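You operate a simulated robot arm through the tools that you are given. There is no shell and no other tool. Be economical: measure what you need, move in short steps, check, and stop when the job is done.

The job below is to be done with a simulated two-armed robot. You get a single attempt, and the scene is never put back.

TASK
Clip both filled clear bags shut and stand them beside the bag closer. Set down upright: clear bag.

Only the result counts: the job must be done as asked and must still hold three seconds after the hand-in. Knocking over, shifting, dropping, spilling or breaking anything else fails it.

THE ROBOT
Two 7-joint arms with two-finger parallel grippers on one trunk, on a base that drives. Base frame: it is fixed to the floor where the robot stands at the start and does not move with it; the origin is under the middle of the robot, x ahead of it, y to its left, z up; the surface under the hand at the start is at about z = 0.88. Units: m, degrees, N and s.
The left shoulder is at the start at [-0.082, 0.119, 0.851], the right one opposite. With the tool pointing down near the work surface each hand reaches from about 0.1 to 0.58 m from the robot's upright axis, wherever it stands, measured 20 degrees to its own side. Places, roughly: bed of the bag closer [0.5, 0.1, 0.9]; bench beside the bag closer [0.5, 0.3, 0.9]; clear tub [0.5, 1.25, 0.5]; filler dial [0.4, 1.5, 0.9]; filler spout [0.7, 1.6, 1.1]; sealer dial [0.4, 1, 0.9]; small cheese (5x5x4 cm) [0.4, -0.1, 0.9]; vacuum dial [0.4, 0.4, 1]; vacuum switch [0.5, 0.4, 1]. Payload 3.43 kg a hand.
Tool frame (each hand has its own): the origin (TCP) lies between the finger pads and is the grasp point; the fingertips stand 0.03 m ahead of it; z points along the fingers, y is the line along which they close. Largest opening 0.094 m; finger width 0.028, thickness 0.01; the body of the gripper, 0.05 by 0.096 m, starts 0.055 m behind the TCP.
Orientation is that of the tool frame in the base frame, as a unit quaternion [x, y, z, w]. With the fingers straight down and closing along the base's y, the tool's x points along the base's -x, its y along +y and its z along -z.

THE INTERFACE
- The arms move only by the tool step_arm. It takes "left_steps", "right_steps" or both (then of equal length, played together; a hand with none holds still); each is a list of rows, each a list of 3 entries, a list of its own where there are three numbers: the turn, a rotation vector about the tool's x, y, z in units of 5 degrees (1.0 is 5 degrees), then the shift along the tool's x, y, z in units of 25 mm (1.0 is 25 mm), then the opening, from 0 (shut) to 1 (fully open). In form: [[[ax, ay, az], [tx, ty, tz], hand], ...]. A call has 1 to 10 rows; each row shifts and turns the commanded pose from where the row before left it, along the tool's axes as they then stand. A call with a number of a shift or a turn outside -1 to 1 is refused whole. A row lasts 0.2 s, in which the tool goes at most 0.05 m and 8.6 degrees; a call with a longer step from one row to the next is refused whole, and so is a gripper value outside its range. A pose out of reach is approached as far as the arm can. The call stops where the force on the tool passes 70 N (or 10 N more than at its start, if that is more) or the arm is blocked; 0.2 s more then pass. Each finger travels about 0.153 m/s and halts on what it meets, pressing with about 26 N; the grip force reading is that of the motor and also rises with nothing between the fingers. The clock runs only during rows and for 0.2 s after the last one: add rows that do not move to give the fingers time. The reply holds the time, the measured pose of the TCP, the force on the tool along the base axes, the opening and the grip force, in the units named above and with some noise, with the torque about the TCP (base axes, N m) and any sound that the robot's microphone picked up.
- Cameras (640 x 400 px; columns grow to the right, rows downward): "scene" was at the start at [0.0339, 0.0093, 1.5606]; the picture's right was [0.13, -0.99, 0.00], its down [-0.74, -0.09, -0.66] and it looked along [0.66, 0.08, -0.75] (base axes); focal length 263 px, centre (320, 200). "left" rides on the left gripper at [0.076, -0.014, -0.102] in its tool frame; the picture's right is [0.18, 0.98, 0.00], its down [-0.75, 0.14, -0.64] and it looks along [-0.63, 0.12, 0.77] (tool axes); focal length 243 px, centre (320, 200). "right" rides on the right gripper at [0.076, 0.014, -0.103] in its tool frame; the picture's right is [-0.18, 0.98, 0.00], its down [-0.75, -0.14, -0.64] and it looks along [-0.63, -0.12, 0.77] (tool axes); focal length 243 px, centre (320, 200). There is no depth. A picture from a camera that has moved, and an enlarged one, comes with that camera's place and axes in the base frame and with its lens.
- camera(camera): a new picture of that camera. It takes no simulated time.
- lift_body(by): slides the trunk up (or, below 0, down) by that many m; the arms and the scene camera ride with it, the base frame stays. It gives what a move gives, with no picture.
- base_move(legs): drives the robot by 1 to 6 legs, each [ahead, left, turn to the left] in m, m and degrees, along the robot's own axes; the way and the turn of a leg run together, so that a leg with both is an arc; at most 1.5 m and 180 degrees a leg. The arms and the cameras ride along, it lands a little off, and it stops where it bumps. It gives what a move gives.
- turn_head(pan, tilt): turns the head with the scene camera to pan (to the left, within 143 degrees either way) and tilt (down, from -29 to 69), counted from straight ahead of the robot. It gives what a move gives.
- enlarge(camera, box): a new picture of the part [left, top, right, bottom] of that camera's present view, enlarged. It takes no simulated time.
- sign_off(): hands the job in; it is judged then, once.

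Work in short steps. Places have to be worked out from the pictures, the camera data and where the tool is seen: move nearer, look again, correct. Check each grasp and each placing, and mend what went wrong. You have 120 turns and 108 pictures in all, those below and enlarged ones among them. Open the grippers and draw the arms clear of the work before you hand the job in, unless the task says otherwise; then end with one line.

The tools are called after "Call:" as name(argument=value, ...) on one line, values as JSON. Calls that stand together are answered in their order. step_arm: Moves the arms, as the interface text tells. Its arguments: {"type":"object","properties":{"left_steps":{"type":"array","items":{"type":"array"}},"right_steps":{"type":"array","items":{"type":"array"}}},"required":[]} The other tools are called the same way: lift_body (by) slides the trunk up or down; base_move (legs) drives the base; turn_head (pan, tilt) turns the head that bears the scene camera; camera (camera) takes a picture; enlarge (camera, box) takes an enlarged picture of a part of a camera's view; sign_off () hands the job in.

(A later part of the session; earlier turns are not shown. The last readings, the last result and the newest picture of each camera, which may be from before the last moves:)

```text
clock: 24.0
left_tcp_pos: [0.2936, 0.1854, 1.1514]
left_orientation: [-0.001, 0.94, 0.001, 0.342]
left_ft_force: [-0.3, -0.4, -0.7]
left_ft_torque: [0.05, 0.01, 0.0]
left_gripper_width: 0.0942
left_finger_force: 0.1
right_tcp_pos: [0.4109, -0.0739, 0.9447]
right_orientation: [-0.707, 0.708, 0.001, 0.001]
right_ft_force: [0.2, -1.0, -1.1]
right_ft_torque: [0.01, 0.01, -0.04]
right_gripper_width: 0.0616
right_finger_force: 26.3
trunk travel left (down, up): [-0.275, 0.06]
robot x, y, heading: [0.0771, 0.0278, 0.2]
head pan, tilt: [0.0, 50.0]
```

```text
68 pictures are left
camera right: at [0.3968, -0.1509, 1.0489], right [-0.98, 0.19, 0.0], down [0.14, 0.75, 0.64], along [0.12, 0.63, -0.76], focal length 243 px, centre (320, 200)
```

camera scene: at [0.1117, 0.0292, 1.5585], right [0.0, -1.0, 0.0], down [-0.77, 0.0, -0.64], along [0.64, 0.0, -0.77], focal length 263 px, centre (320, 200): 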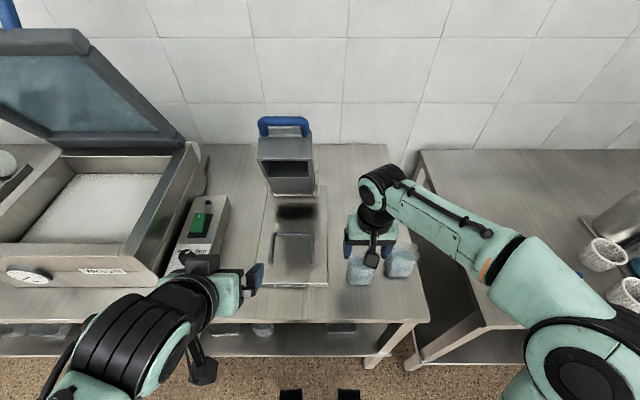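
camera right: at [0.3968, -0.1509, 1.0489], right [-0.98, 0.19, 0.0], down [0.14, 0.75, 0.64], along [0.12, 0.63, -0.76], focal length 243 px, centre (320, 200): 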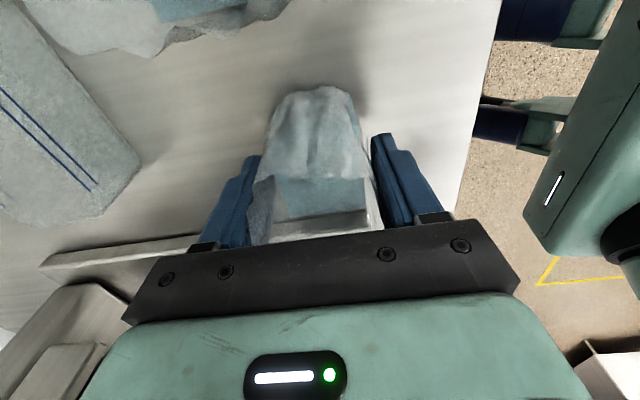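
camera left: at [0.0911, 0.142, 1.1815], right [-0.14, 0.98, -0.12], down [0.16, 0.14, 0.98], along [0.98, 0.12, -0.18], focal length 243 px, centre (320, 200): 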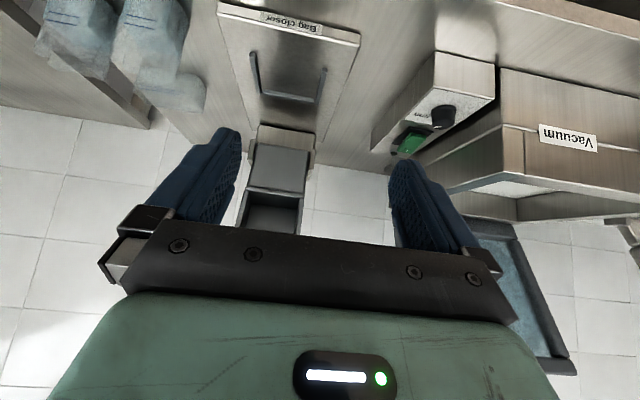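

Gripped at 62 mm, bag rigid and upright. I lift slowly.

Call:
step_arm(right_steps=[[[0, 0, 0], [0, 0, -0.3], 0.4], [[0, 0, 0], [0, 0, -0.5], 0.4], [[0, 0, 0], [0, 0, -0.6], 0.4], [[0, 0, 0], [0, 0, -0.6], 0.4], [[0, 0, 0], [0, 0, -0.6], 0.4]])

Call:
camera(camera="right")

Call:
enlarge(camera="scene", box=[230, 190, 430, 310])

```text
clock: 25.2
left_tcp_pos: [0.2943, 0.1862, 1.1512]
left_orientation: [0.001, 0.94, -0.001, 0.342]
left_ft_force: [-0.1, -1.6, 0.2]
left_ft_torque: [0.02, 0.0, -0.01]
left_gripper_width: 0.0942
left_finger_force: 0.1
right_tcp_pos: [0.4108, -0.0742, 1.0099]
right_orientation: [-0.706, 0.708, 0.001, 0.001]
right_ft_force: [-0.6, 0.1, -2.0]
right_ft_torque: [0.01, -0.03, 0.0]
right_gripper_width: 0.0613
right_finger_force: 25.7
trunk travel left (down, up): [-0.275, 0.06]
robot x, y, heading: [0.0816, 0.032, 0.2]
head pan, tilt: [0.0, 50.0]
```

```text
67 pictures are left
camera right: at [0.3966, -0.1514, 1.1146], right [-0.98, 0.19, 0.0], down [0.14, 0.75, 0.64], along [0.12, 0.63, -0.76], focal length 243 px, centre (320, 200)
```

right: 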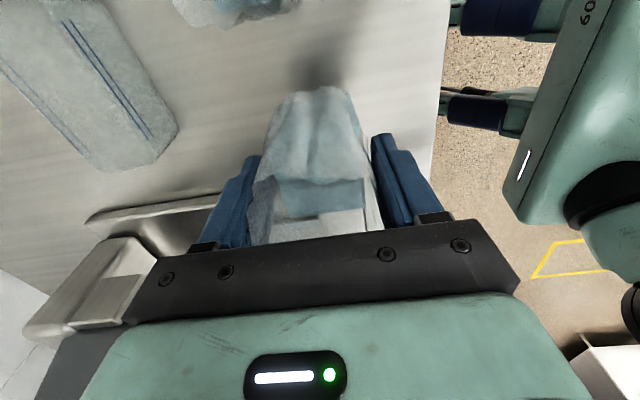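

```text
3.20 times, centred on (330, 250) of scene
camera zoom: at [0.1115, 0.029, 1.5585], right [0.0, -1.0, 0.0], down [-0.77, 0.0, -0.64], along [0.64, 0.0, -0.77], focal length 842 px, centre (288, 40)
```

zoom: 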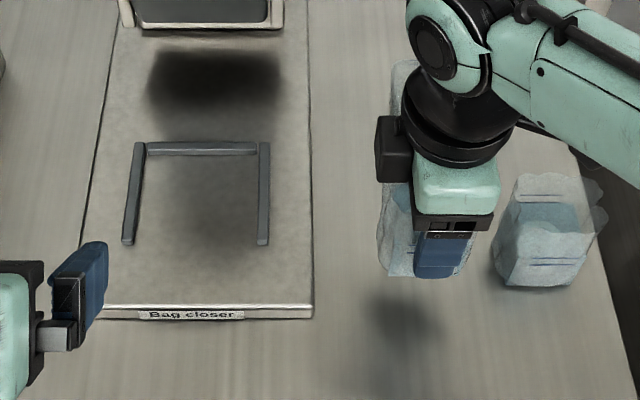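

Bag held at about 0.2 kg, bottom ~6 cm above the bench. I carry it over the U-fixture at (0.480,0.110) while the left hand moves aside.

Call:
step_arm(right_steps=[[[0, 0, 0], [-0.5, -0.2, 0], 0.4], [[0, 0, 0], [-0.9, -0.33, 0], 0.4], [[0, 0, 0], [-0.9, -0.33, 0], 0.4], [[0, 0, 0], [-0.9, -0.33, 0], 0.4], [[0, 0, 0], [-0.9, -0.33, 0], 0.4], [[0, 0, 0], [-0.9, -0.33, 0], 0.4], [[0, 0, 0], [-0.9, -0.33, 0], 0.4], [[0, 0, 0], [-0.9, -0.33, 0], 0.4], [[0, 0, 0], [-0.56, -0.25, 0], 0.4]], left_steps=[[[0, 0, 0], [0, 0.8, 0], 1], [[0, 0, 0], [0, 0.8, 0], 1], [[0, 0, 0], [0, 0.8, 0], 1], [[0, 0, 0], [0, 0.8, 0], 1], [[0, 0, 0], [0, 0.8, 0], 1], [[0, 0, 0], [0, 0.8, 0], 1], [[0, 0, 0], [0, 0.8, 0], 1], [[0, 0, 0], [0, 0, 0], 1], [[0, 0, 0], [0, 0, 0], 1]])

Call:
camera(camera="right")

Call:
enlarge(camera="scene", box=[230, 170, 390, 290])

```text
clock: 27.2
left_tcp_pos: [0.2945, 0.3257, 1.1508]
left_orientation: [0.0, 0.94, 0.0, 0.341]
left_ft_force: [-0.6, -0.1, -0.2]
left_ft_torque: [0.03, -0.01, 0.0]
left_gripper_width: 0.0938
left_finger_force: 0.2
right_tcp_pos: [0.4795, 0.1101, 1.0116]
right_orientation: [-0.707, 0.708, 0.002, 0.001]
right_ft_force: [0.7, 0.1, -1.6]
right_ft_torque: [0.02, 0.0, 0.01]
right_gripper_width: 0.0616
right_finger_force: 25.7
trunk travel left (down, up): [-0.275, 0.06]
robot x, y, heading: [0.0779, 0.034, 0.1]
head pan, tilt: [0.0, 50.0]
```

```text
65 pictures are left
camera right: at [0.466, 0.033, 1.1148], right [-0.98, 0.19, 0.0], down [0.14, 0.75, 0.64], along [0.12, 0.63, -0.77], focal length 243 px, centre (320, 200)
```

right: 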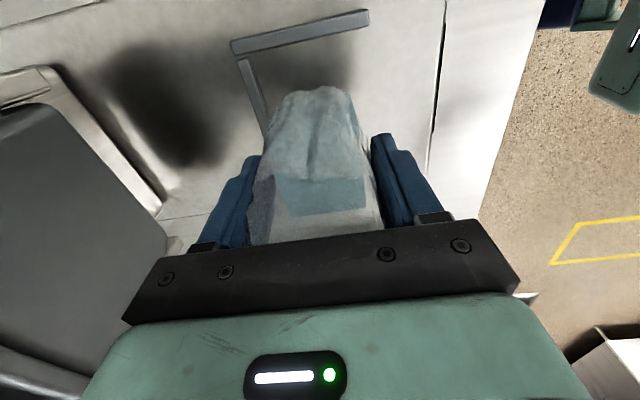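

```text
3.33 times, centred on (310, 230) of scene
camera zoom: at [0.1118, 0.0296, 1.5585], right [0.0, -1.0, 0.0], down [-0.77, 0.0, -0.64], along [0.64, 0.0, -0.77], focal length 878 px, centre (353, 100)
```

zoom: 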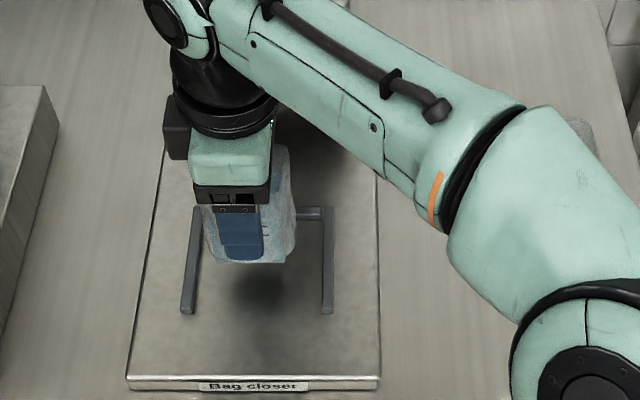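

The bag is centred over the fixture (inner y 0.057–0.155, back bar x≈0.52). I lower it slowly.

Call:
step_arm(right_steps=[[[0, 0, 0], [0, 0, 0.4], 0.4], [[0, 0, 0], [0, 0, 0.4], 0.4], [[0, 0, 0], [0, 0, 0.4], 0.4], [[0, 0, 0], [0, 0, 0.3], 0.4], [[0, 0, 0], [0, 0, 0.2], 0.4]])

Call:
camera(camera="right")

```text
clock: 28.4
left_tcp_pos: [0.2941, 0.3254, 1.1521]
left_orientation: [0.0, 0.94, 0.0, 0.342]
left_ft_force: [0.3, -0.5, -0.4]
left_ft_torque: [-0.04, 0.0, 0.0]
left_gripper_width: 0.094
left_finger_force: 0.0
right_tcp_pos: [0.4799, 0.1091, 0.969]
right_orientation: [-0.706, 0.708, 0.002, 0.0]
right_ft_force: [0.5, 0.1, -2.4]
right_ft_torque: [-0.01, 0.0, -0.02]
right_gripper_width: 0.0618
right_finger_force: 26.0
trunk travel left (down, up): [-0.275, 0.06]
robot x, y, heading: [0.0803, 0.0286, 0.0]
head pan, tilt: [0.0, 50.0]
```

```text
63 pictures are left
camera right: at [0.4658, 0.0327, 1.0721], right [-0.98, 0.19, 0.0], down [0.14, 0.75, 0.64], along [0.12, 0.63, -0.76], focal length 243 px, centre (320, 200)
```

right: 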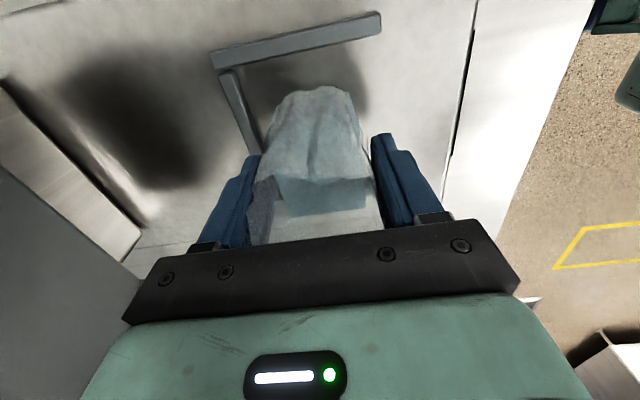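

Not yet touching (z 0.969). I continue down in ~2.5 mm steps until the force shows contact.

Call:
step_arm(right_steps=[[[0, 0, 0], [0, 0, 0.1], 0.4], [[0, 0, 0], [0, 0, 0.1], 0.4], [[0, 0, 0], [0, 0, 0.1], 0.4]])

```text
clock: 29.2
left_tcp_pos: [0.295, 0.3256, 1.1507]
left_orientation: [0.001, 0.939, -0.001, 0.343]
left_ft_force: [0.4, -0.1, 0.8]
left_ft_torque: [0.0, -0.01, 0.01]
left_gripper_width: 0.0939
left_finger_force: 0.1
right_tcp_pos: [0.4804, 0.1113, 0.9643]
right_orientation: [-0.707, 0.708, 0.0, 0.004]
right_ft_force: [2.5, -1.1, 25.7]
right_ft_torque: [0.06, 0.03, -0.02]
right_gripper_width: 0.0619
right_finger_force: 25.5
trunk travel left (down, up): [-0.275, 0.06]
robot x, y, heading: [0.0779, 0.0277, 0.1]
head pan, tilt: [0.0, 50.0]
```

Contact at TCP z≈0.964. I ease off 1 mm and open slightly, then fully, and rise.

Call:
step_arm(right_steps=[[[0, 0, 0], [0, 0, -0.06], 0.45], [[0, 0, 0], [0, 0, 0], 0.75], [[0, 0, 0], [0, 0, 0], 1], [[0, 0, 0], [0, 0, 0], 1], [[0, 0, 0], [0, 0, -0.6], 1], [[0, 0, 0], [0, 0, -1], 1], [[0, 0, 0], [0, 0, -1], 1], [[0, 0, 0], [0, 0, -1], 1], [[0, 0, 0], [0, 0, -1], 1]])

Call:
camera(camera="right")

```text
clock: 31.2
left_tcp_pos: [0.2937, 0.3263, 1.1503]
left_orientation: [0.001, 0.94, 0.0, 0.342]
left_ft_force: [-0.9, -0.4, -0.8]
left_ft_torque: [-0.01, -0.01, 0.01]
left_gripper_width: 0.0939
left_finger_force: 0.0
right_tcp_pos: [0.4807, 0.1106, 1.0781]
right_orientation: [-0.706, 0.708, 0.001, 0.001]
right_ft_force: [-0.4, 1.5, 0.1]
right_ft_torque: [0.0, 0.03, 0.04]
right_gripper_width: 0.0943
right_finger_force: 0.0
trunk travel left (down, up): [-0.275, 0.06]
robot x, y, heading: [0.0775, 0.0306, 0.4]
head pan, tilt: [0.0, 50.0]
```

```text
62 pictures are left
camera right: at [0.4657, 0.0324, 1.1815], right [-0.98, 0.18, 0.0], down [0.14, 0.75, 0.64], along [0.12, 0.63, -0.77], focal length 243 px, centre (320, 200)
```

right: 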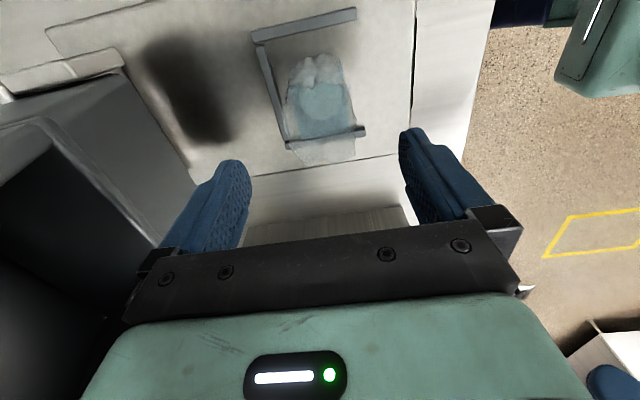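

Bag A stands in the fixture. I withdraw the right hand to the right and look.

Call:
step_arm(right_steps=[[[0, 0, 0], [1, 0.5, 0], 1], [[0, 0, 0], [1, 0.5, 0], 1], [[0, 0, 0], [1, 0.5, 0], 1], [[0, 0, 0], [1, 0.5, 0], 1], [[0, 0, 0], [1, 0.5, 0], 1], [[0, 0, 0], [1, 0.5, 0], 1], [[0, 0, 0], [1, 0.5, 0], 1], [[0, 0, 0], [1, 0.5, 0], 1], [[0, 0, 0], [1, 0.5, 0], 1], [[0, 0, 0], [1, 0.5, 0], 1]])

Call:
enlarge(camera="scene", box=[210, 100, 370, 300])

Call:
camera(camera="right")

```text
clock: 33.4
left_tcp_pos: [0.2943, 0.3257, 1.1489]
left_orientation: [0.001, 0.94, -0.001, 0.342]
left_ft_force: [-0.8, 0.6, 0.4]
left_ft_torque: [0.0, 0.0, 0.0]
left_gripper_width: 0.0939
left_finger_force: 0.0
right_tcp_pos: [0.3544, -0.141, 1.0775]
right_orientation: [-0.706, 0.708, 0.002, 0.002]
right_ft_force: [0.3, -0.3, -0.4]
right_ft_torque: [0.02, 0.0, -0.01]
right_gripper_width: 0.094
right_finger_force: 0.0
trunk travel left (down, up): [-0.275, 0.06]
robot x, y, heading: [0.08, 0.0329, -0.2]
head pan, tilt: [0.0, 50.0]
```

```text
2.00 times, centred on (290, 200) of scene
camera zoom: at [0.1109, 0.0286, 1.5585], right [0.0, -1.0, 0.0], down [-0.77, 0.0, -0.64], along [0.64, 0.0, -0.77], focal length 526 px, centre (380, 200)
```

zoom: 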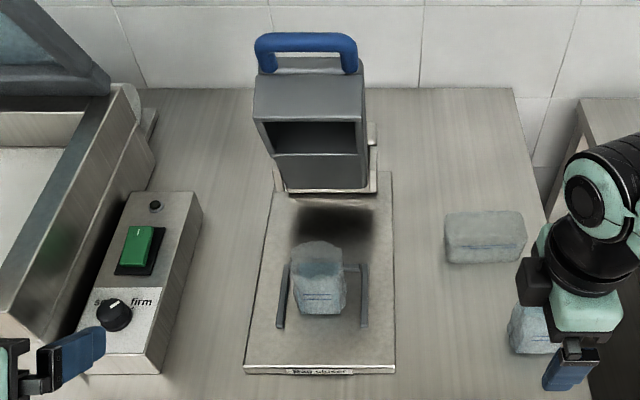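

```text
60 pictures are left
camera right: at [0.34, -0.2179, 1.1805], right [-0.98, 0.19, 0.0], down [0.14, 0.75, 0.64], along [0.12, 0.63, -0.76], focal length 243 px, centre (320, 200)
```

right: 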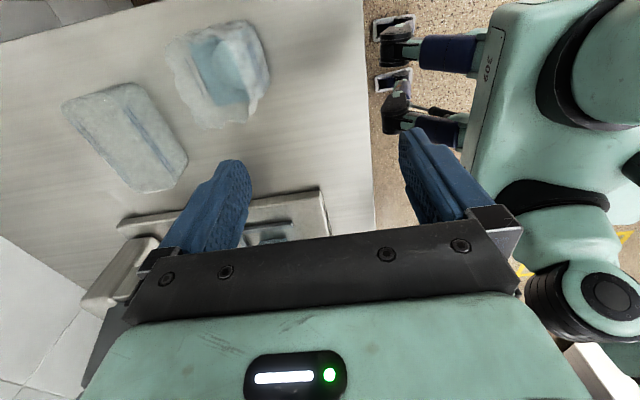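

Triangulating two head views, the handle bar is at about (0.58,0.103,1.246), and the head swings forward and down over the fixture. I roll the left gripper 90° so it can grip the bar.

Call:
step_arm(left_steps=[[[0, 0, 1], [0, 0, 0], 1], [[0, 0, 1], [0, 0, 0], 1], [[0, 0, 1], [0, 0, 0], 1], [[0, 0, 1], [0, 0, 0], 1], [[0, 0, 1], [0, 0, 0], 1], [[0, 0, 1], [0, 0, 0], 1], [[0, 0, 1], [0, 0, 0], 1], [[0, 0, 1], [0, 0, 0], 1], [[0, 0, 1], [0, 0, 0], 1]])

Call:
step_arm(left_steps=[[[0, 0, 1], [0, 0, 0], 1], [[0, 0, 1], [0, 0, 0], 1], [[0, 0, 1], [0, 0, 0], 1], [[0, 0, 1], [0, 0, 0], 1], [[0, 0, 1], [0, 0, 0], 1], [[0, 0, 1], [0, 0, 0], 1], [[0, 0, 1], [0, 0, 0], 1], [[0, 0, 1], [0, 0, 0], 1], [[0, 0, 1], [0, 0, 0], 1]])

Call:
camera(camera="left")

```text
clock: 35.4
left_tcp_pos: [0.2943, 0.3254, 1.1498]
left_orientation: [0.361, 0.868, 0.13, 0.316]
left_ft_force: [-0.8, 0.1, -0.2]
left_ft_torque: [0.01, -0.02, 0.0]
left_gripper_width: 0.0941
left_finger_force: 0.1
right_tcp_pos: [0.3544, -0.1392, 1.076]
right_orientation: [-0.707, 0.707, 0.001, 0.001]
right_ft_force: [-0.8, -0.5, -0.6]
right_ft_torque: [0.0, 0.01, 0.01]
right_gripper_width: 0.0941
right_finger_force: 0.0
trunk travel left (down, up): [-0.275, 0.06]
robot x, y, heading: [0.0766, 0.0273, -0.2]
head pan, tilt: [0.0, 50.0]
```

```text
clock: 37.4
left_tcp_pos: [0.2943, 0.3243, 1.1503]
left_orientation: [0.665, 0.664, 0.241, 0.242]
left_ft_force: [-0.1, 0.3, 0.3]
left_ft_torque: [-0.01, 0.03, -0.02]
left_gripper_width: 0.0942
left_finger_force: 0.1
right_tcp_pos: [0.3556, -0.1395, 1.0775]
right_orientation: [-0.706, 0.708, 0.0, 0.001]
right_ft_force: [0.2, -0.4, 0.7]
right_ft_torque: [-0.03, 0.0, -0.01]
right_gripper_width: 0.0941
right_finger_force: 0.1
trunk travel left (down, up): [-0.275, 0.06]
robot x, y, heading: [0.0804, 0.0314, -0.0]
head pan, tilt: [0.0, 50.0]
```

```text
59 pictures are left
camera left: at [0.2174, 0.4026, 1.2215], right [0.75, 0.18, 0.63], down [-0.31, -0.75, 0.58], along [0.58, -0.63, -0.51], focal length 243 px, centre (320, 200)
```

left: 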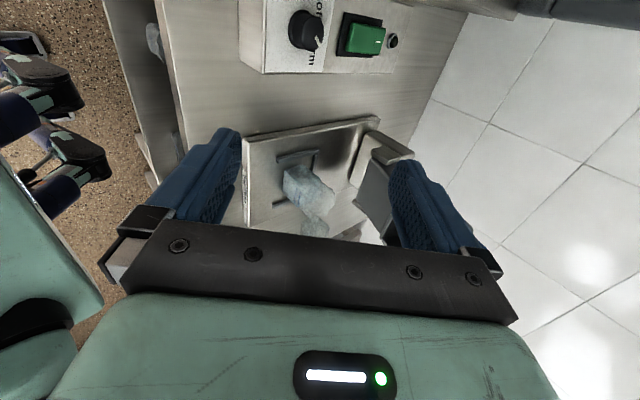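

I raise the trunk 5 cm for reach, then bring the left hand to a pre-grasp behind-above the handle line.

Call:
lift_body(by=0.05)

Call:
step_arm(left_steps=[[[0, 0, 0], [-0.88, 1, 0], 1], [[0, 0, 0], [-0.88, 1, 0], 1], [[0, 0, 0], [-0.88, 1, 0], 1], [[0, 0, 0], [-0.88, 1, 0], 1], [[0, 0, 0], [-0.88, 1, 0], 1], [[0, 0, 0], [-0.88, 1, 0], 1], [[0, 0, 0], [-0.88, 1, 0], 1], [[0, 0, 0], [-0.88, 0.8, 0], 1], [[0, 0, 0], [-0.88, 0.8, 0], 1]])

Call:
camera(camera="left")

Call:
camera(camera="scene")

```text
clock: 38.4
left_tcp_pos: [0.2932, 0.3246, 1.2016]
left_orientation: [0.665, 0.664, 0.241, 0.242]
left_ft_force: [-0.5, 0.0, 0.7]
left_ft_torque: [0.03, -0.01, -0.01]
left_gripper_width: 0.0943
left_finger_force: 0.1
right_tcp_pos: [0.3538, -0.1414, 1.1268]
right_orientation: [-0.706, 0.708, 0.001, 0.001]
right_ft_force: [0.0, 0.2, -0.2]
right_ft_torque: [0.01, -0.03, 0.0]
right_gripper_width: 0.0938
right_finger_force: 0.0
trunk travel left (down, up): [-0.325, 0.01]
robot x, y, heading: [0.0766, 0.03, 0.2]
head pan, tilt: [0.0, 50.0]
```

```text
clock: 40.4
left_tcp_pos: [0.4608, 0.1255, 1.3396]
left_orientation: [0.665, 0.664, 0.242, 0.241]
left_ft_force: [-0.7, -0.5, 0.5]
left_ft_torque: [0.0, 0.07, -0.01]
left_gripper_width: 0.0941
left_finger_force: 0.1
right_tcp_pos: [0.3548, -0.1408, 1.1265]
right_orientation: [-0.706, 0.708, 0.002, 0.0]
right_ft_force: [0.9, -0.5, -0.4]
right_ft_torque: [0.03, 0.02, -0.01]
right_gripper_width: 0.094
right_finger_force: 0.1
trunk travel left (down, up): [-0.325, 0.01]
robot x, y, heading: [0.0783, 0.0274, 0.2]
head pan, tilt: [0.0, 50.0]
```

```text
58 pictures are left
camera left: at [0.3837, 0.2037, 1.4097], right [0.75, 0.18, 0.63], down [-0.3, -0.75, 0.58], along [0.58, -0.63, -0.51], focal length 243 px, centre (320, 200)
```

left: 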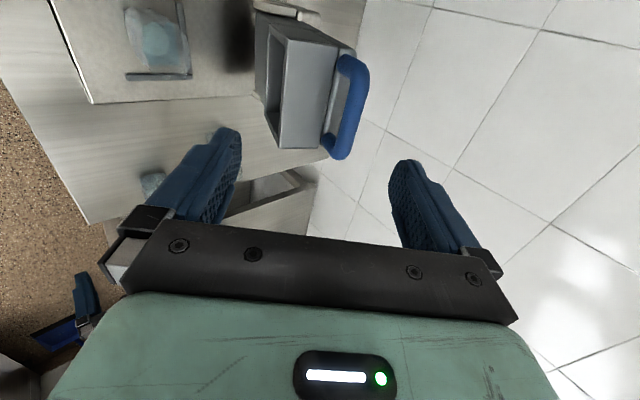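

```text
57 pictures are left
camera scene: at [0.1119, 0.0283, 1.6128], right [0.0, -1.0, 0.0], down [-0.77, 0.0, -0.64], along [0.64, 0.0, -0.77], focal length 263 px, centre (320, 200)
```

scene: 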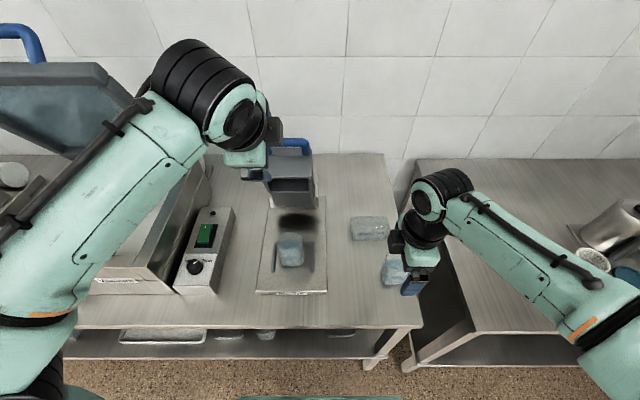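

The left camera shows the handle well; combined with scene rays the bar is ≈ (0.638,0.10,1.208). I align and approach to ~6 cm short.

Call:
step_arm(left_steps=[[[0, 0, 0], [-0.5, 1, 0], 1], [[0, 0, 0], [-0.5, 1, 0], 1], [[0, 0, 0], [0, 0, 1], 1], [[0, 0, 0], [0, 0, 1], 1], [[0, 0, 0], [0, 0, 1], 1], [[0, 0, 0], [0, 0, 1], 1], [[0, 0, 0], [0, 0, 1], 1], [[0, 0, 0], [0, 0, 0.6], 1]])

Call:
camera(camera="left")

```text
clock: 42.1
left_tcp_pos: [0.5866, 0.1024, 1.2641]
left_orientation: [0.665, 0.664, 0.242, 0.242]
left_ft_force: [0.6, 0.9, 0.3]
left_ft_torque: [-0.01, -0.02, 0.0]
left_gripper_width: 0.0941
left_finger_force: 0.0
right_tcp_pos: [0.353, -0.1396, 1.1266]
right_orientation: [-0.706, 0.708, 0.001, 0.0]
right_ft_force: [-0.1, 0.2, -0.5]
right_ft_torque: [0.04, 0.01, -0.02]
right_gripper_width: 0.0939
right_finger_force: 0.0
trunk travel left (down, up): [-0.325, 0.01]
robot x, y, heading: [0.0798, 0.0263, 0.1]
head pan, tilt: [0.0, 50.0]
```

```text
56 pictures are left
camera left: at [0.5103, 0.1797, 1.3345], right [0.75, 0.18, 0.63], down [-0.31, -0.75, 0.58], along [0.58, -0.63, -0.51], focal length 243 px, centre (320, 200)
```

left: 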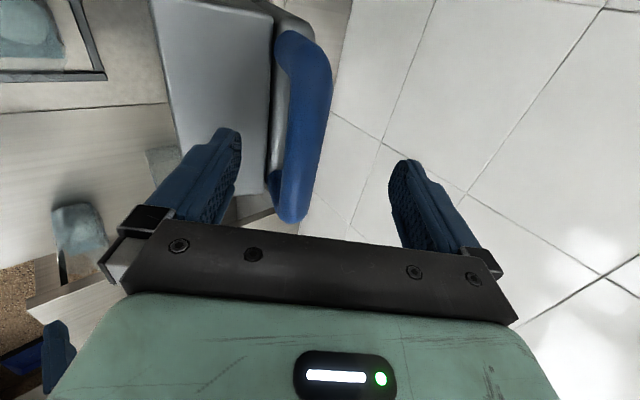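

Aligned with the bar between the fingers; advance 4.5 cm more and look.

Call:
step_arm(left_steps=[[[0, 0, 0], [0, -0.1, 0.6], 1], [[0, 0, 0], [0, 0, 0.6], 1], [[0, 0, 0], [0, 0, 0.6], 1]])

Call:
camera(camera="left")

Call:
enlarge(camera="scene", box=[220, 90, 380, 220])

```text
clock: 42.9
left_tcp_pos: [0.595, 0.1028, 1.2512]
left_orientation: [0.661, 0.663, 0.243, 0.252]
left_ft_force: [-45.4, 6.7, 22.8]
left_ft_torque: [0.6, 3.3, 0.19]
left_gripper_width: 0.0941
left_finger_force: 0.1
right_tcp_pos: [0.3485, -0.1402, 1.1275]
right_orientation: [-0.707, 0.707, -0.001, 0.002]
right_ft_force: [0.8, 0.3, -0.1]
right_ft_torque: [0.04, 0.07, -0.01]
right_gripper_width: 0.094
right_finger_force: 0.1
trunk travel left (down, up): [-0.325, 0.01]
robot x, y, heading: [0.0756, 0.0282, 0.1]
head pan, tilt: [0.0, 50.0]
stopped in row 3 (left hand): the force on the tool passed its limit at 78 N (the readings are from after the stop); the commanded pose is now the measured one
```

```text
55 pictures are left
camera left: at [0.5159, 0.1809, 1.3206], right [0.74, 0.19, 0.64], down [-0.32, -0.75, 0.59], along [0.59, -0.64, -0.49], focal length 243 px, centre (320, 200)
```

left: 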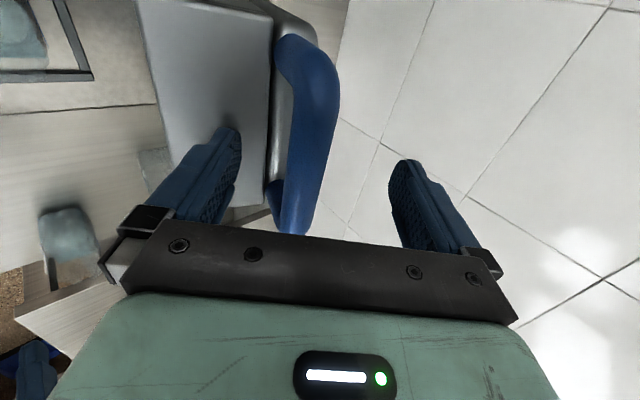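

```text
3.08 times, centred on (300, 155) of scene
camera zoom: at [0.1014, 0.0303, 1.613], right [0.0, -1.0, 0.0], down [-0.76, 0.0, -0.65], along [0.65, 0.0, -0.76], focal length 810 px, centre (382, 338)
```

zoom: 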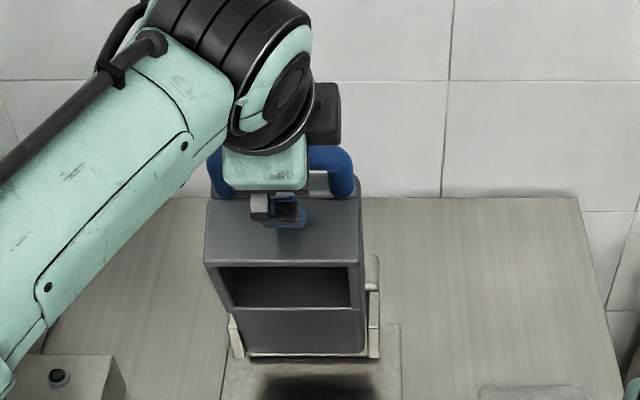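

The front finger hit the sloping top of the head. I back off, narrow the opening to 0.6 and centre on the bar.

Call:
step_arm(left_steps=[[[0, 0, 0], [0, 0, -0.6], 0.9], [[0, 0, 0], [0, 0, -0.8], 0.6], [[0.25, 0, 0], [0, 0, 0], 0.6]])

Call:
camera(camera="left")

Call:
enlarge(camera="scene", box=[220, 90, 380, 300])

```text
clock: 43.7
left_tcp_pos: [0.5835, 0.1013, 1.272]
left_orientation: [0.664, 0.666, 0.238, 0.242]
left_ft_force: [0.4, -0.6, 0.1]
left_ft_torque: [0.0, 0.0, -0.01]
left_gripper_width: 0.0562
left_finger_force: 0.0
right_tcp_pos: [0.3543, -0.1401, 1.1253]
right_orientation: [-0.706, 0.708, 0.002, 0.0]
right_ft_force: [0.3, 0.1, 0.9]
right_ft_torque: [-0.02, 0.01, -0.03]
right_gripper_width: 0.094
right_finger_force: 0.1
trunk travel left (down, up): [-0.325, 0.01]
robot x, y, heading: [0.0776, 0.0279, 0.2]
head pan, tilt: [0.0, 50.0]
```

```text
53 pictures are left
camera left: at [0.5059, 0.1799, 1.3422], right [0.76, 0.19, 0.63], down [-0.3, -0.75, 0.59], along [0.58, -0.64, -0.51], focal length 243 px, centre (320, 200)
```

left: 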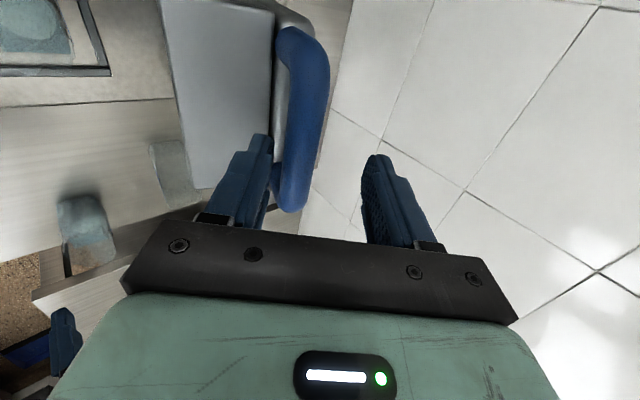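

```text
1.90 times, centred on (300, 195) of scene
camera zoom: at [0.1112, 0.029, 1.6127], right [0.0, -1.0, 0.0], down [-0.77, 0.0, -0.64], along [0.64, 0.0, -0.77], focal length 502 px, centre (358, 210)
```

zoom: 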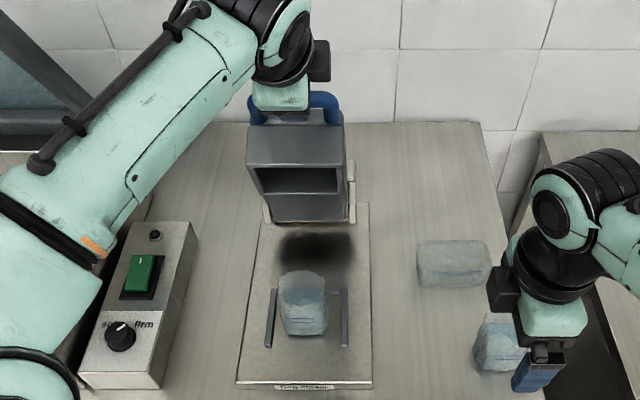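

Nothing has shifted. I narrow to about 45 mm and creep forward so the tips reach only ~1 cm past the bar.

Call:
step_arm(left_steps=[[[0, 0, 0], [0, -0.15, 0.5], 0.5], [[0, 0, 0], [0, 0, 0.5], 0.5], [[0, 0, 0], [0, 0, 0.5], 0.5], [[0, 0, 0], [0, 0, 0.5], 0.5], [[0, 0, 0], [0, 0, 0.4], 0.5]])

Call:
camera(camera="left")

```text
clock: 44.8
left_tcp_pos: [0.602, 0.1023, 1.2461]
left_orientation: [0.661, 0.663, 0.241, 0.257]
left_ft_force: [-38.0, 5.0, 28.3]
left_ft_torque: [0.6, 2.1, 0.43]
left_gripper_width: 0.0535
left_finger_force: 5.7
right_tcp_pos: [0.3478, -0.1394, 1.1275]
right_orientation: [-0.707, 0.707, 0.001, 0.002]
right_ft_force: [-0.1, 0.2, 0.5]
right_ft_torque: [-0.01, 0.02, 0.03]
right_gripper_width: 0.0939
right_finger_force: 0.0
trunk travel left (down, up): [-0.325, 0.01]
robot x, y, heading: [0.0783, 0.0326, -0.0]
head pan, tilt: [0.0, 50.0]
stopped in row 5 (left hand): the force on the tool passed its limit at 76 N (the readings are from after the stop); the commanded pose is now the measured one
```

```text
51 pictures are left
camera left: at [0.5231, 0.1812, 1.3146], right [0.74, 0.2, 0.64], down [-0.32, -0.74, 0.59], along [0.59, -0.64, -0.48], focal length 243 px, centre (320, 200)
```

left: 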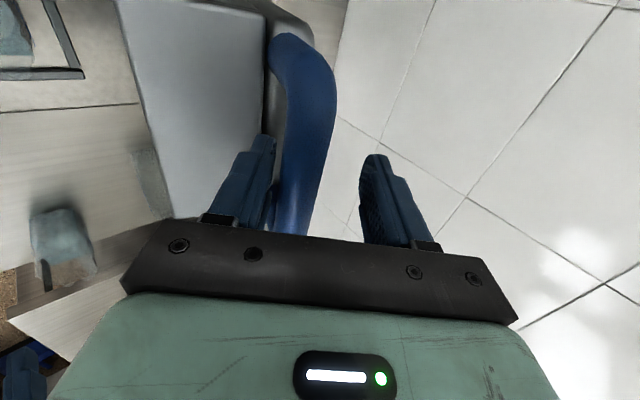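

The front finger can't get between bar and head from here. I'll instead hook the closed fingers over the back of the bar and pull: back off, close, shift up-back.

Call:
step_arm(left_steps=[[[0, 0, 0], [0, 0, -1], 0.5], [[0.3, 0, 0], [0, 0, -0.6], 0.2], [[0, 0, 0], [0, 0.6, 0], 0], [[0, 0, 0], [0, 0.6, 0], 0], [[0, 0, 0], [0, 0, 0.8], 0], [[0, 0, 0], [0, 0, 0.8], 0]])

Call:
camera(camera="left")

```text
clock: 46.2
left_tcp_pos: [0.6078, 0.1007, 1.2669]
left_orientation: [0.67, 0.668, 0.222, 0.236]
left_ft_force: [-59.2, 6.1, -7.9]
left_ft_torque: [0.69, 1.33, 0.23]
left_gripper_width: 0.0775
left_finger_force: 25.8
right_tcp_pos: [0.3452, -0.1392, 1.1289]
right_orientation: [0.707, -0.707, 0.002, -0.004]
right_ft_force: [-1.4, -0.6, 0.1]
right_ft_torque: [0.01, -0.02, -0.01]
right_gripper_width: 0.0941
right_finger_force: 0.1
trunk travel left (down, up): [-0.325, 0.01]
robot x, y, heading: [0.0759, 0.0278, 0.3]
head pan, tilt: [0.0, 50.0]
stopped in row 6 (left hand): the force on the tool passed its limit at 78 N (the readings are from after the stop); the commanded pose is now the measured one
```

```text
50 pictures are left
camera left: at [0.5337, 0.1801, 1.3393], right [0.78, 0.19, 0.6], down [-0.29, -0.74, 0.61], along [0.56, -0.64, -0.52], focal length 243 px, centre (320, 200)
```

left: 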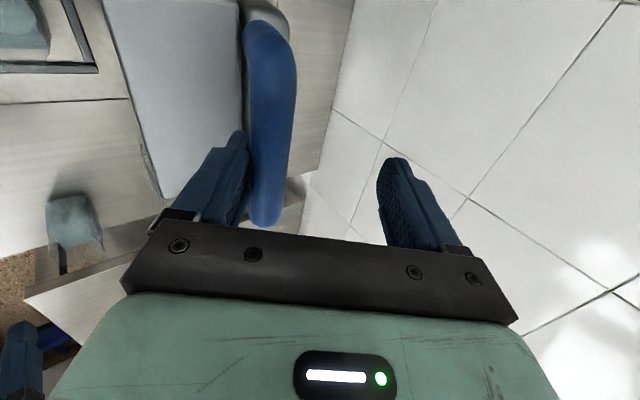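

The gripper could not close: the bar IS between the fingers, against the front one. I shift back so the bar is centred and then close on it.

Call:
step_arm(left_steps=[[[0, 0, 0], [0, -0.5, -0.1], 0.82], [[0, 0, 0], [0, -0.5, 0], 0.82]])

Call:
camera(camera="left")

```text
clock: 46.8
left_tcp_pos: [0.6002, 0.1012, 1.2515]
left_orientation: [0.666, 0.668, 0.226, 0.24]
left_ft_force: [0.1, 0.2, -0.3]
left_ft_torque: [-0.02, -0.02, 0.01]
left_gripper_width: 0.0772
left_finger_force: 0.2
right_tcp_pos: [0.3516, -0.1395, 1.1264]
right_orientation: [0.707, -0.707, -0.001, -0.001]
right_ft_force: [-0.5, -0.4, 0.0]
right_ft_torque: [-0.02, 0.01, 0.03]
right_gripper_width: 0.0936
right_finger_force: 0.0
trunk travel left (down, up): [-0.325, 0.01]
robot x, y, heading: [0.0765, 0.0299, 0.0]
head pan, tilt: [0.0, 50.0]
```

```text
49 pictures are left
camera left: at [0.5256, 0.1799, 1.3229], right [0.77, 0.19, 0.61], down [-0.29, -0.74, 0.6], along [0.57, -0.64, -0.51], focal length 243 px, centre (320, 200)
```

left: 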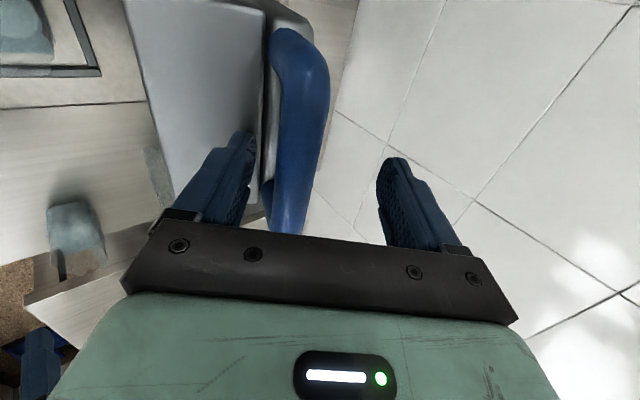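

I shift a little more toward the bar and close.

Call:
step_arm(left_steps=[[[0, 0, 0], [0, -0.3, 0], 0.7], [[0, 0, 0], [0, -0.1, 0], 0.5], [[0, 0, 0], [0, 0, 0], 0.2], [[0, 0, 0], [0, 0, 0], 0.2]])

Call:
camera(camera="left")

```text
clock: 47.8
left_tcp_pos: [0.5906, 0.1012, 1.2429]
left_orientation: [0.668, 0.668, 0.226, 0.238]
left_ft_force: [-11.1, 0.8, -11.3]
left_ft_torque: [0.34, -0.03, 0.02]
left_gripper_width: 0.0282
left_finger_force: 8.1
right_tcp_pos: [0.3523, -0.1394, 1.1271]
right_orientation: [-0.707, 0.707, 0.002, 0.001]
right_ft_force: [0.0, 0.3, -0.1]
right_ft_torque: [0.04, -0.02, 0.01]
right_gripper_width: 0.0942
right_finger_force: 0.0
trunk travel left (down, up): [-0.325, 0.01]
robot x, y, heading: [0.0733, 0.0282, 0.0]
head pan, tilt: [0.0, 50.0]
```

```text
48 pictures are left
camera left: at [0.5168, 0.1796, 1.3152], right [0.77, 0.19, 0.61], down [-0.29, -0.74, 0.6], along [0.56, -0.64, -0.52], focal length 243 px, centre (320, 200)
```

left: 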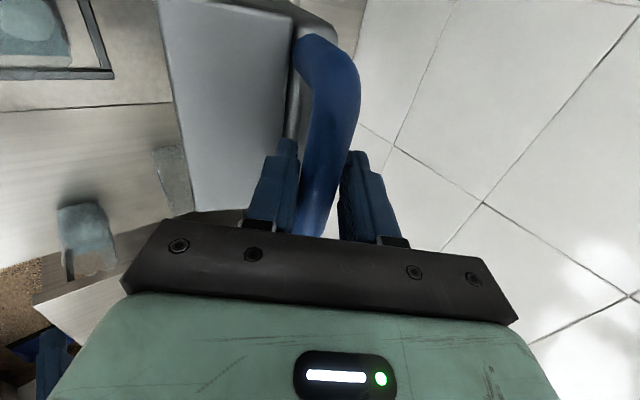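

The bar is gripped (28 mm). I pull it along the arc forward and down, first 3 small steps.

Call:
step_arm(left_steps=[[[0, 0, 0], [0, -0.92, -0.4], 0.2], [[0, 0, 0], [0, -0.95, -0.32], 0.2], [[0, 0, 0], [0, -0.97, -0.23], 0.2]])

Call:
camera(camera="left")

Call:
enlarge(camera="scene", box=[220, 90, 380, 300])

```text
clock: 48.6
left_tcp_pos: [0.5206, 0.1012, 1.2234]
left_orientation: [0.667, 0.667, 0.227, 0.243]
left_ft_force: [-2.6, 1.3, 12.2]
left_ft_torque: [0.72, -0.24, -0.34]
left_gripper_width: 0.0241
left_finger_force: 44.9
right_tcp_pos: [0.3506, -0.1398, 1.1268]
right_orientation: [-0.707, 0.707, 0.0, 0.002]
right_ft_force: [0.5, 0.1, -0.1]
right_ft_torque: [-0.02, 0.01, -0.03]
right_gripper_width: 0.094
right_finger_force: 0.1
trunk travel left (down, up): [-0.325, 0.01]
robot x, y, heading: [0.0783, 0.0287, 0.5]
head pan, tilt: [0.0, 50.0]
```

```text
47 pictures are left
camera left: at [0.4454, 0.1798, 1.2931], right [0.77, 0.19, 0.61], down [-0.3, -0.74, 0.6], along [0.57, -0.65, -0.51], focal length 243 px, centre (320, 200)
```

left: 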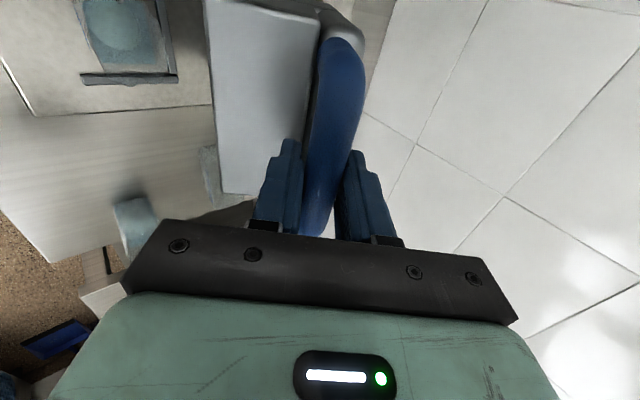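

```text
1.90 times, centred on (300, 195) of scene
camera zoom: at [0.1065, 0.0297, 1.6129], right [0.0, -1.0, 0.0], down [-0.77, 0.0, -0.64], along [0.64, 0.0, -0.77], focal length 502 px, centre (358, 210)
```

zoom: 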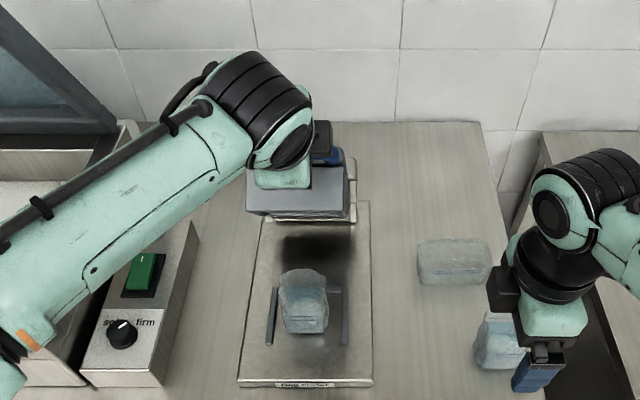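

The head follows with low force. I continue along the arc, letting the tool pitch back toward vertical.

Call:
step_arm(left_steps=[[[1, 0, 0], [0, -0.97, -0.24], 0.2], [[1, 0, 0], [0, -0.99, -0.07], 0.2], [[1, 0, 0], [0, -0.99, 0.1], 0.2], [[1, 0, 0], [0, -0.96, 0.28], 0.2]])

Call:
camera(camera="left")

Call:
enlarge(camera="scene", box=[220, 90, 380, 300])

```text
clock: 49.6
left_tcp_pos: [0.4378, 0.1008, 1.1656]
left_orientation: [0.699, 0.697, 0.105, 0.119]
left_ft_force: [6.4, 0.4, -1.4]
left_ft_torque: [0.0, -0.04, 0.04]
left_gripper_width: 0.0218
left_finger_force: 2.9
right_tcp_pos: [0.3528, -0.1395, 1.1258]
right_orientation: [0.707, -0.707, -0.002, 0.0]
right_ft_force: [-0.5, 0.2, 0.1]
right_ft_torque: [-0.02, -0.01, -0.01]
right_gripper_width: 0.094
right_finger_force: 0.0
trunk travel left (down, up): [-0.325, 0.01]
robot x, y, heading: [0.0742, 0.0301, 0.2]
head pan, tilt: [0.0, 50.0]
```

```text
45 pictures are left
camera left: at [0.3929, 0.1789, 1.2583], right [0.93, 0.18, 0.3], down [-0.07, -0.74, 0.67], along [0.35, -0.65, -0.68], focal length 243 px, centre (320, 200)
```

left: 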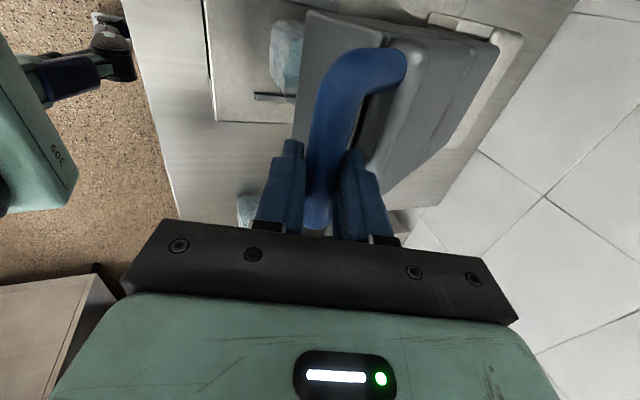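

```text
1.90 times, centred on (300, 195) of scene
camera zoom: at [0.11, 0.0296, 1.6127], right [0.0, -1.0, 0.0], down [-0.77, 0.0, -0.64], along [0.64, 0.0, -0.77], focal length 502 px, centre (358, 210)
```

zoom: 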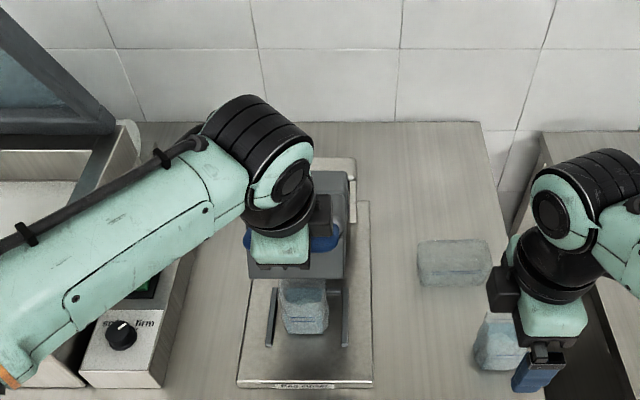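

Head is half way, over the bag. Continue the arc with three more steps.

Call:
step_arm(left_steps=[[[1, 0, 0], [0, -0.89, 0.45], 0.2], [[1, 0, 0], [0, -0.8, 0.6], 0.2], [[1, 0, 0], [0, -0.68, 0.73], 0.2]])

Call:
camera(camera="left")

Call:
camera(camera="right")

```text
clock: 50.4
left_tcp_pos: [0.3961, 0.0982, 1.1082]
left_orientation: [0.708, 0.706, 0.014, 0.029]
left_ft_force: [24.7, 0.3, -5.9]
left_ft_torque: [0.04, -0.36, 0.34]
left_gripper_width: 0.0329
left_finger_force: 12.0
right_tcp_pos: [0.3568, -0.139, 1.126]
right_orientation: [0.707, -0.707, -0.003, -0.001]
right_ft_force: [-0.8, -0.6, -0.4]
right_ft_torque: [-0.02, -0.01, -0.04]
right_gripper_width: 0.094
right_finger_force: 0.0
trunk travel left (down, up): [-0.325, 0.01]
robot x, y, heading: [0.0749, 0.0337, 0.3]
head pan, tilt: [0.0, 50.0]
```

```text
43 pictures are left
camera left: at [0.3753, 0.1784, 1.2097], right [0.98, 0.18, 0.06], down [0.1, -0.74, 0.66], along [0.16, -0.65, -0.75], focal length 243 px, centre (320, 200)
```

left: 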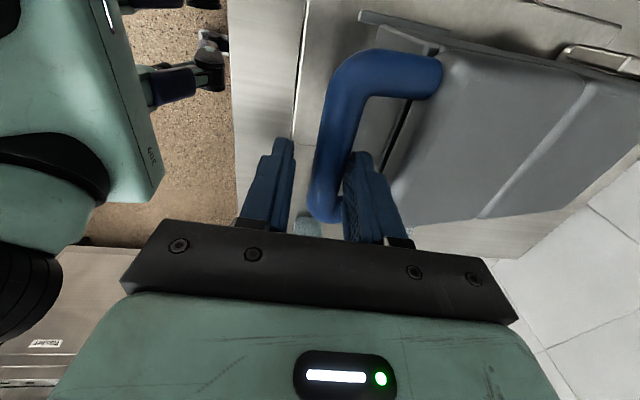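

```text
42 pictures are left
camera right: at [0.3426, -0.2167, 1.2297], right [-0.98, 0.18, 0.0], down [0.14, 0.75, 0.64], along [0.12, 0.63, -0.77], focal length 243 px, centre (320, 200)
```

right: 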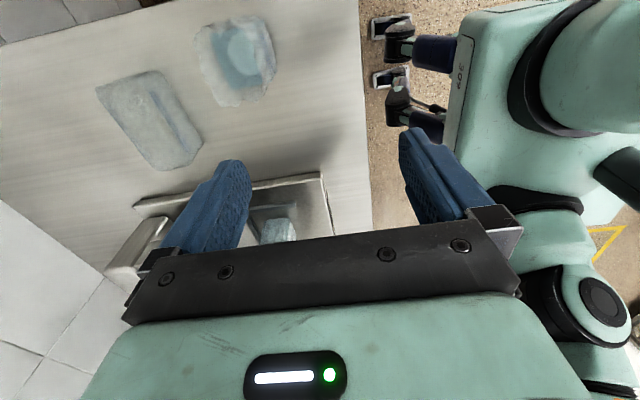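

Nearly down; x-force suggests I'm pulling slightly too far forward, so next steps go mainly down.

Call:
step_arm(left_steps=[[[0, 0, 0], [0, 0.0, 0.7], 0.2], [[0, 0, 0], [0, -0.15, 0.7], 0.2]])

Call:
camera(camera="left")

```text
clock: 51.0
left_tcp_pos: [0.3889, 0.0985, 1.073]
left_orientation: [0.709, 0.704, 0.013, 0.029]
left_ft_force: [8.1, 3.3, 1.4]
left_ft_torque: [0.03, -0.18, 0.14]
left_gripper_width: 0.0236
left_finger_force: 3.9
right_tcp_pos: [0.3534, -0.138, 1.126]
right_orientation: [0.707, -0.707, -0.002, -0.001]
right_ft_force: [-0.9, -0.5, 1.3]
right_ft_torque: [0.01, -0.04, -0.01]
right_gripper_width: 0.094
right_finger_force: 0.1
trunk travel left (down, up): [-0.325, 0.01]
robot x, y, heading: [0.0732, 0.0288, 0.1]
head pan, tilt: [0.0, 50.0]
```

```text
41 pictures are left
camera left: at [0.3689, 0.1775, 1.1754], right [0.98, 0.18, 0.05], down [0.1, -0.74, 0.66], along [0.16, -0.65, -0.75], focal length 243 px, centre (320, 200)
```

left: 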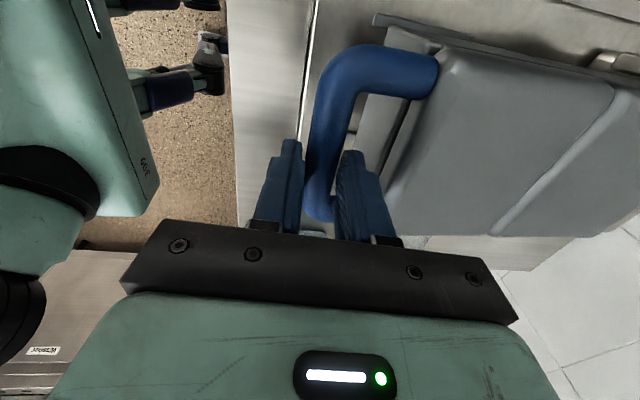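

Low forces. Continue down in small steps toward the stop.

Call:
step_arm(left_steps=[[[0, 0, 0], [0, -0.1, 0.6], 0.2], [[0, 0, 0], [0, -0.1, 0.6], 0.2], [[0, 0, 0], [0, -0.05, 0.6], 0.2]])

Call:
camera(camera="left")

```text
clock: 51.8
left_tcp_pos: [0.3871, 0.0979, 1.0283]
left_orientation: [0.708, 0.705, 0.014, 0.029]
left_ft_force: [10.6, -0.6, 6.3]
left_ft_torque: [-0.08, -0.05, 0.11]
left_gripper_width: 0.0247
left_finger_force: 5.4
right_tcp_pos: [0.3552, -0.1397, 1.1274]
right_orientation: [0.707, -0.707, -0.001, -0.001]
right_ft_force: [0.3, -0.7, -0.6]
right_ft_torque: [0.01, 0.02, 0.0]
right_gripper_width: 0.0941
right_finger_force: 0.1
trunk travel left (down, up): [-0.325, 0.01]
robot x, y, heading: [0.0757, 0.0301, -0.0]
head pan, tilt: [0.0, 50.0]
```

```text
40 pictures are left
camera left: at [0.3671, 0.1767, 1.1297], right [0.98, 0.18, 0.06], down [0.1, -0.74, 0.66], along [0.16, -0.65, -0.75], focal length 243 px, centre (320, 200)
```

left: 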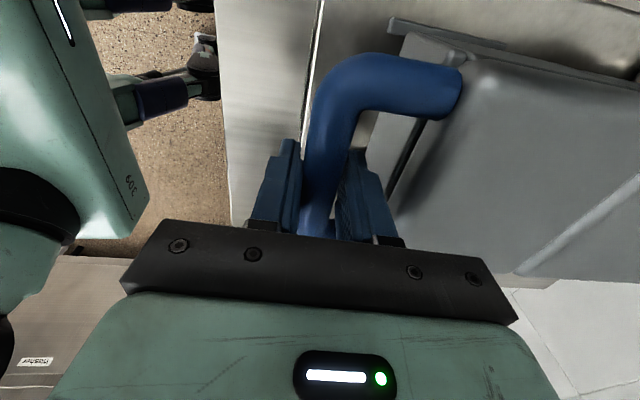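

Still moving freely; continue down until the stop or a click.

Call:
step_arm(left_steps=[[[0, 0, 0], [0, 0.05, 0.5], 0.2], [[0, 0, 0], [0, 0.05, 0.5], 0.2], [[0, 0, 0], [0, 0.1, 0.5], 0.2]])

Call:
camera(camera="left")

Call:
enlarge(camera="scene", box=[220, 90, 380, 300])

```text
clock: 52.6
left_tcp_pos: [0.3893, 0.0965, 0.9937]
left_orientation: [0.707, 0.706, 0.015, 0.031]
left_ft_force: [-11.5, 2.7, 38.9]
left_ft_torque: [-0.15, -0.28, 1.02]
left_gripper_width: 0.0244
left_finger_force: 45.0
right_tcp_pos: [0.3495, -0.1399, 1.1284]
right_orientation: [-0.707, 0.708, 0.0, 0.003]
right_ft_force: [0.1, 0.1, 0.9]
right_ft_torque: [-0.01, 0.05, -0.02]
right_gripper_width: 0.0941
right_finger_force: 0.1
trunk travel left (down, up): [-0.325, 0.01]
robot x, y, heading: [0.0752, 0.0295, 0.1]
head pan, tilt: [0.0, 50.0]
```

```text
39 pictures are left
camera left: at [0.3687, 0.1754, 1.0956], right [0.98, 0.18, 0.06], down [0.09, -0.74, 0.67], along [0.17, -0.65, -0.74], focal length 243 px, centre (320, 200)
```

left: 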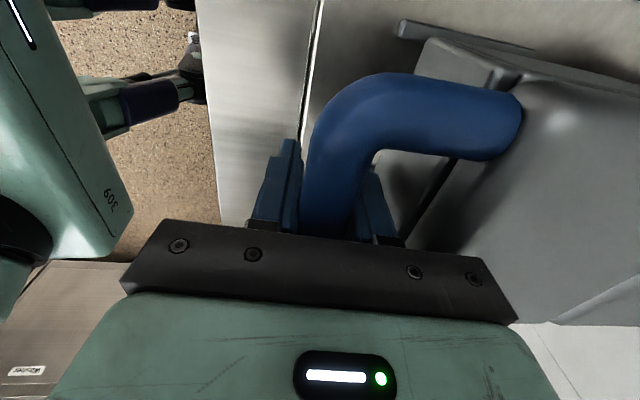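

```text
1.90 times, centred on (300, 195) of scene
camera zoom: at [0.1036, 0.0295, 1.6131], right [0.0, -1.0, 0.0], down [-0.76, 0.0, -0.65], along [0.65, 0.0, -0.76], focal length 502 px, centre (358, 210)
```

zoom: 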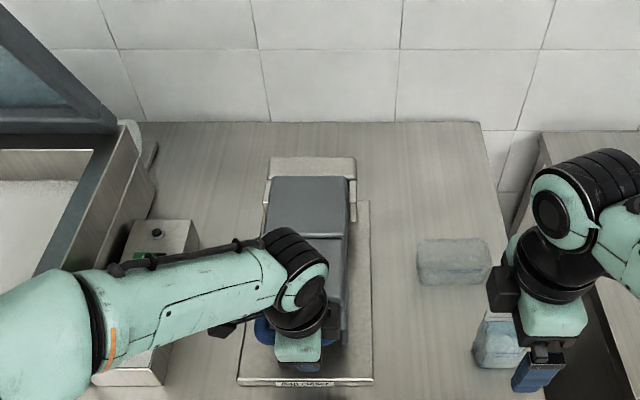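

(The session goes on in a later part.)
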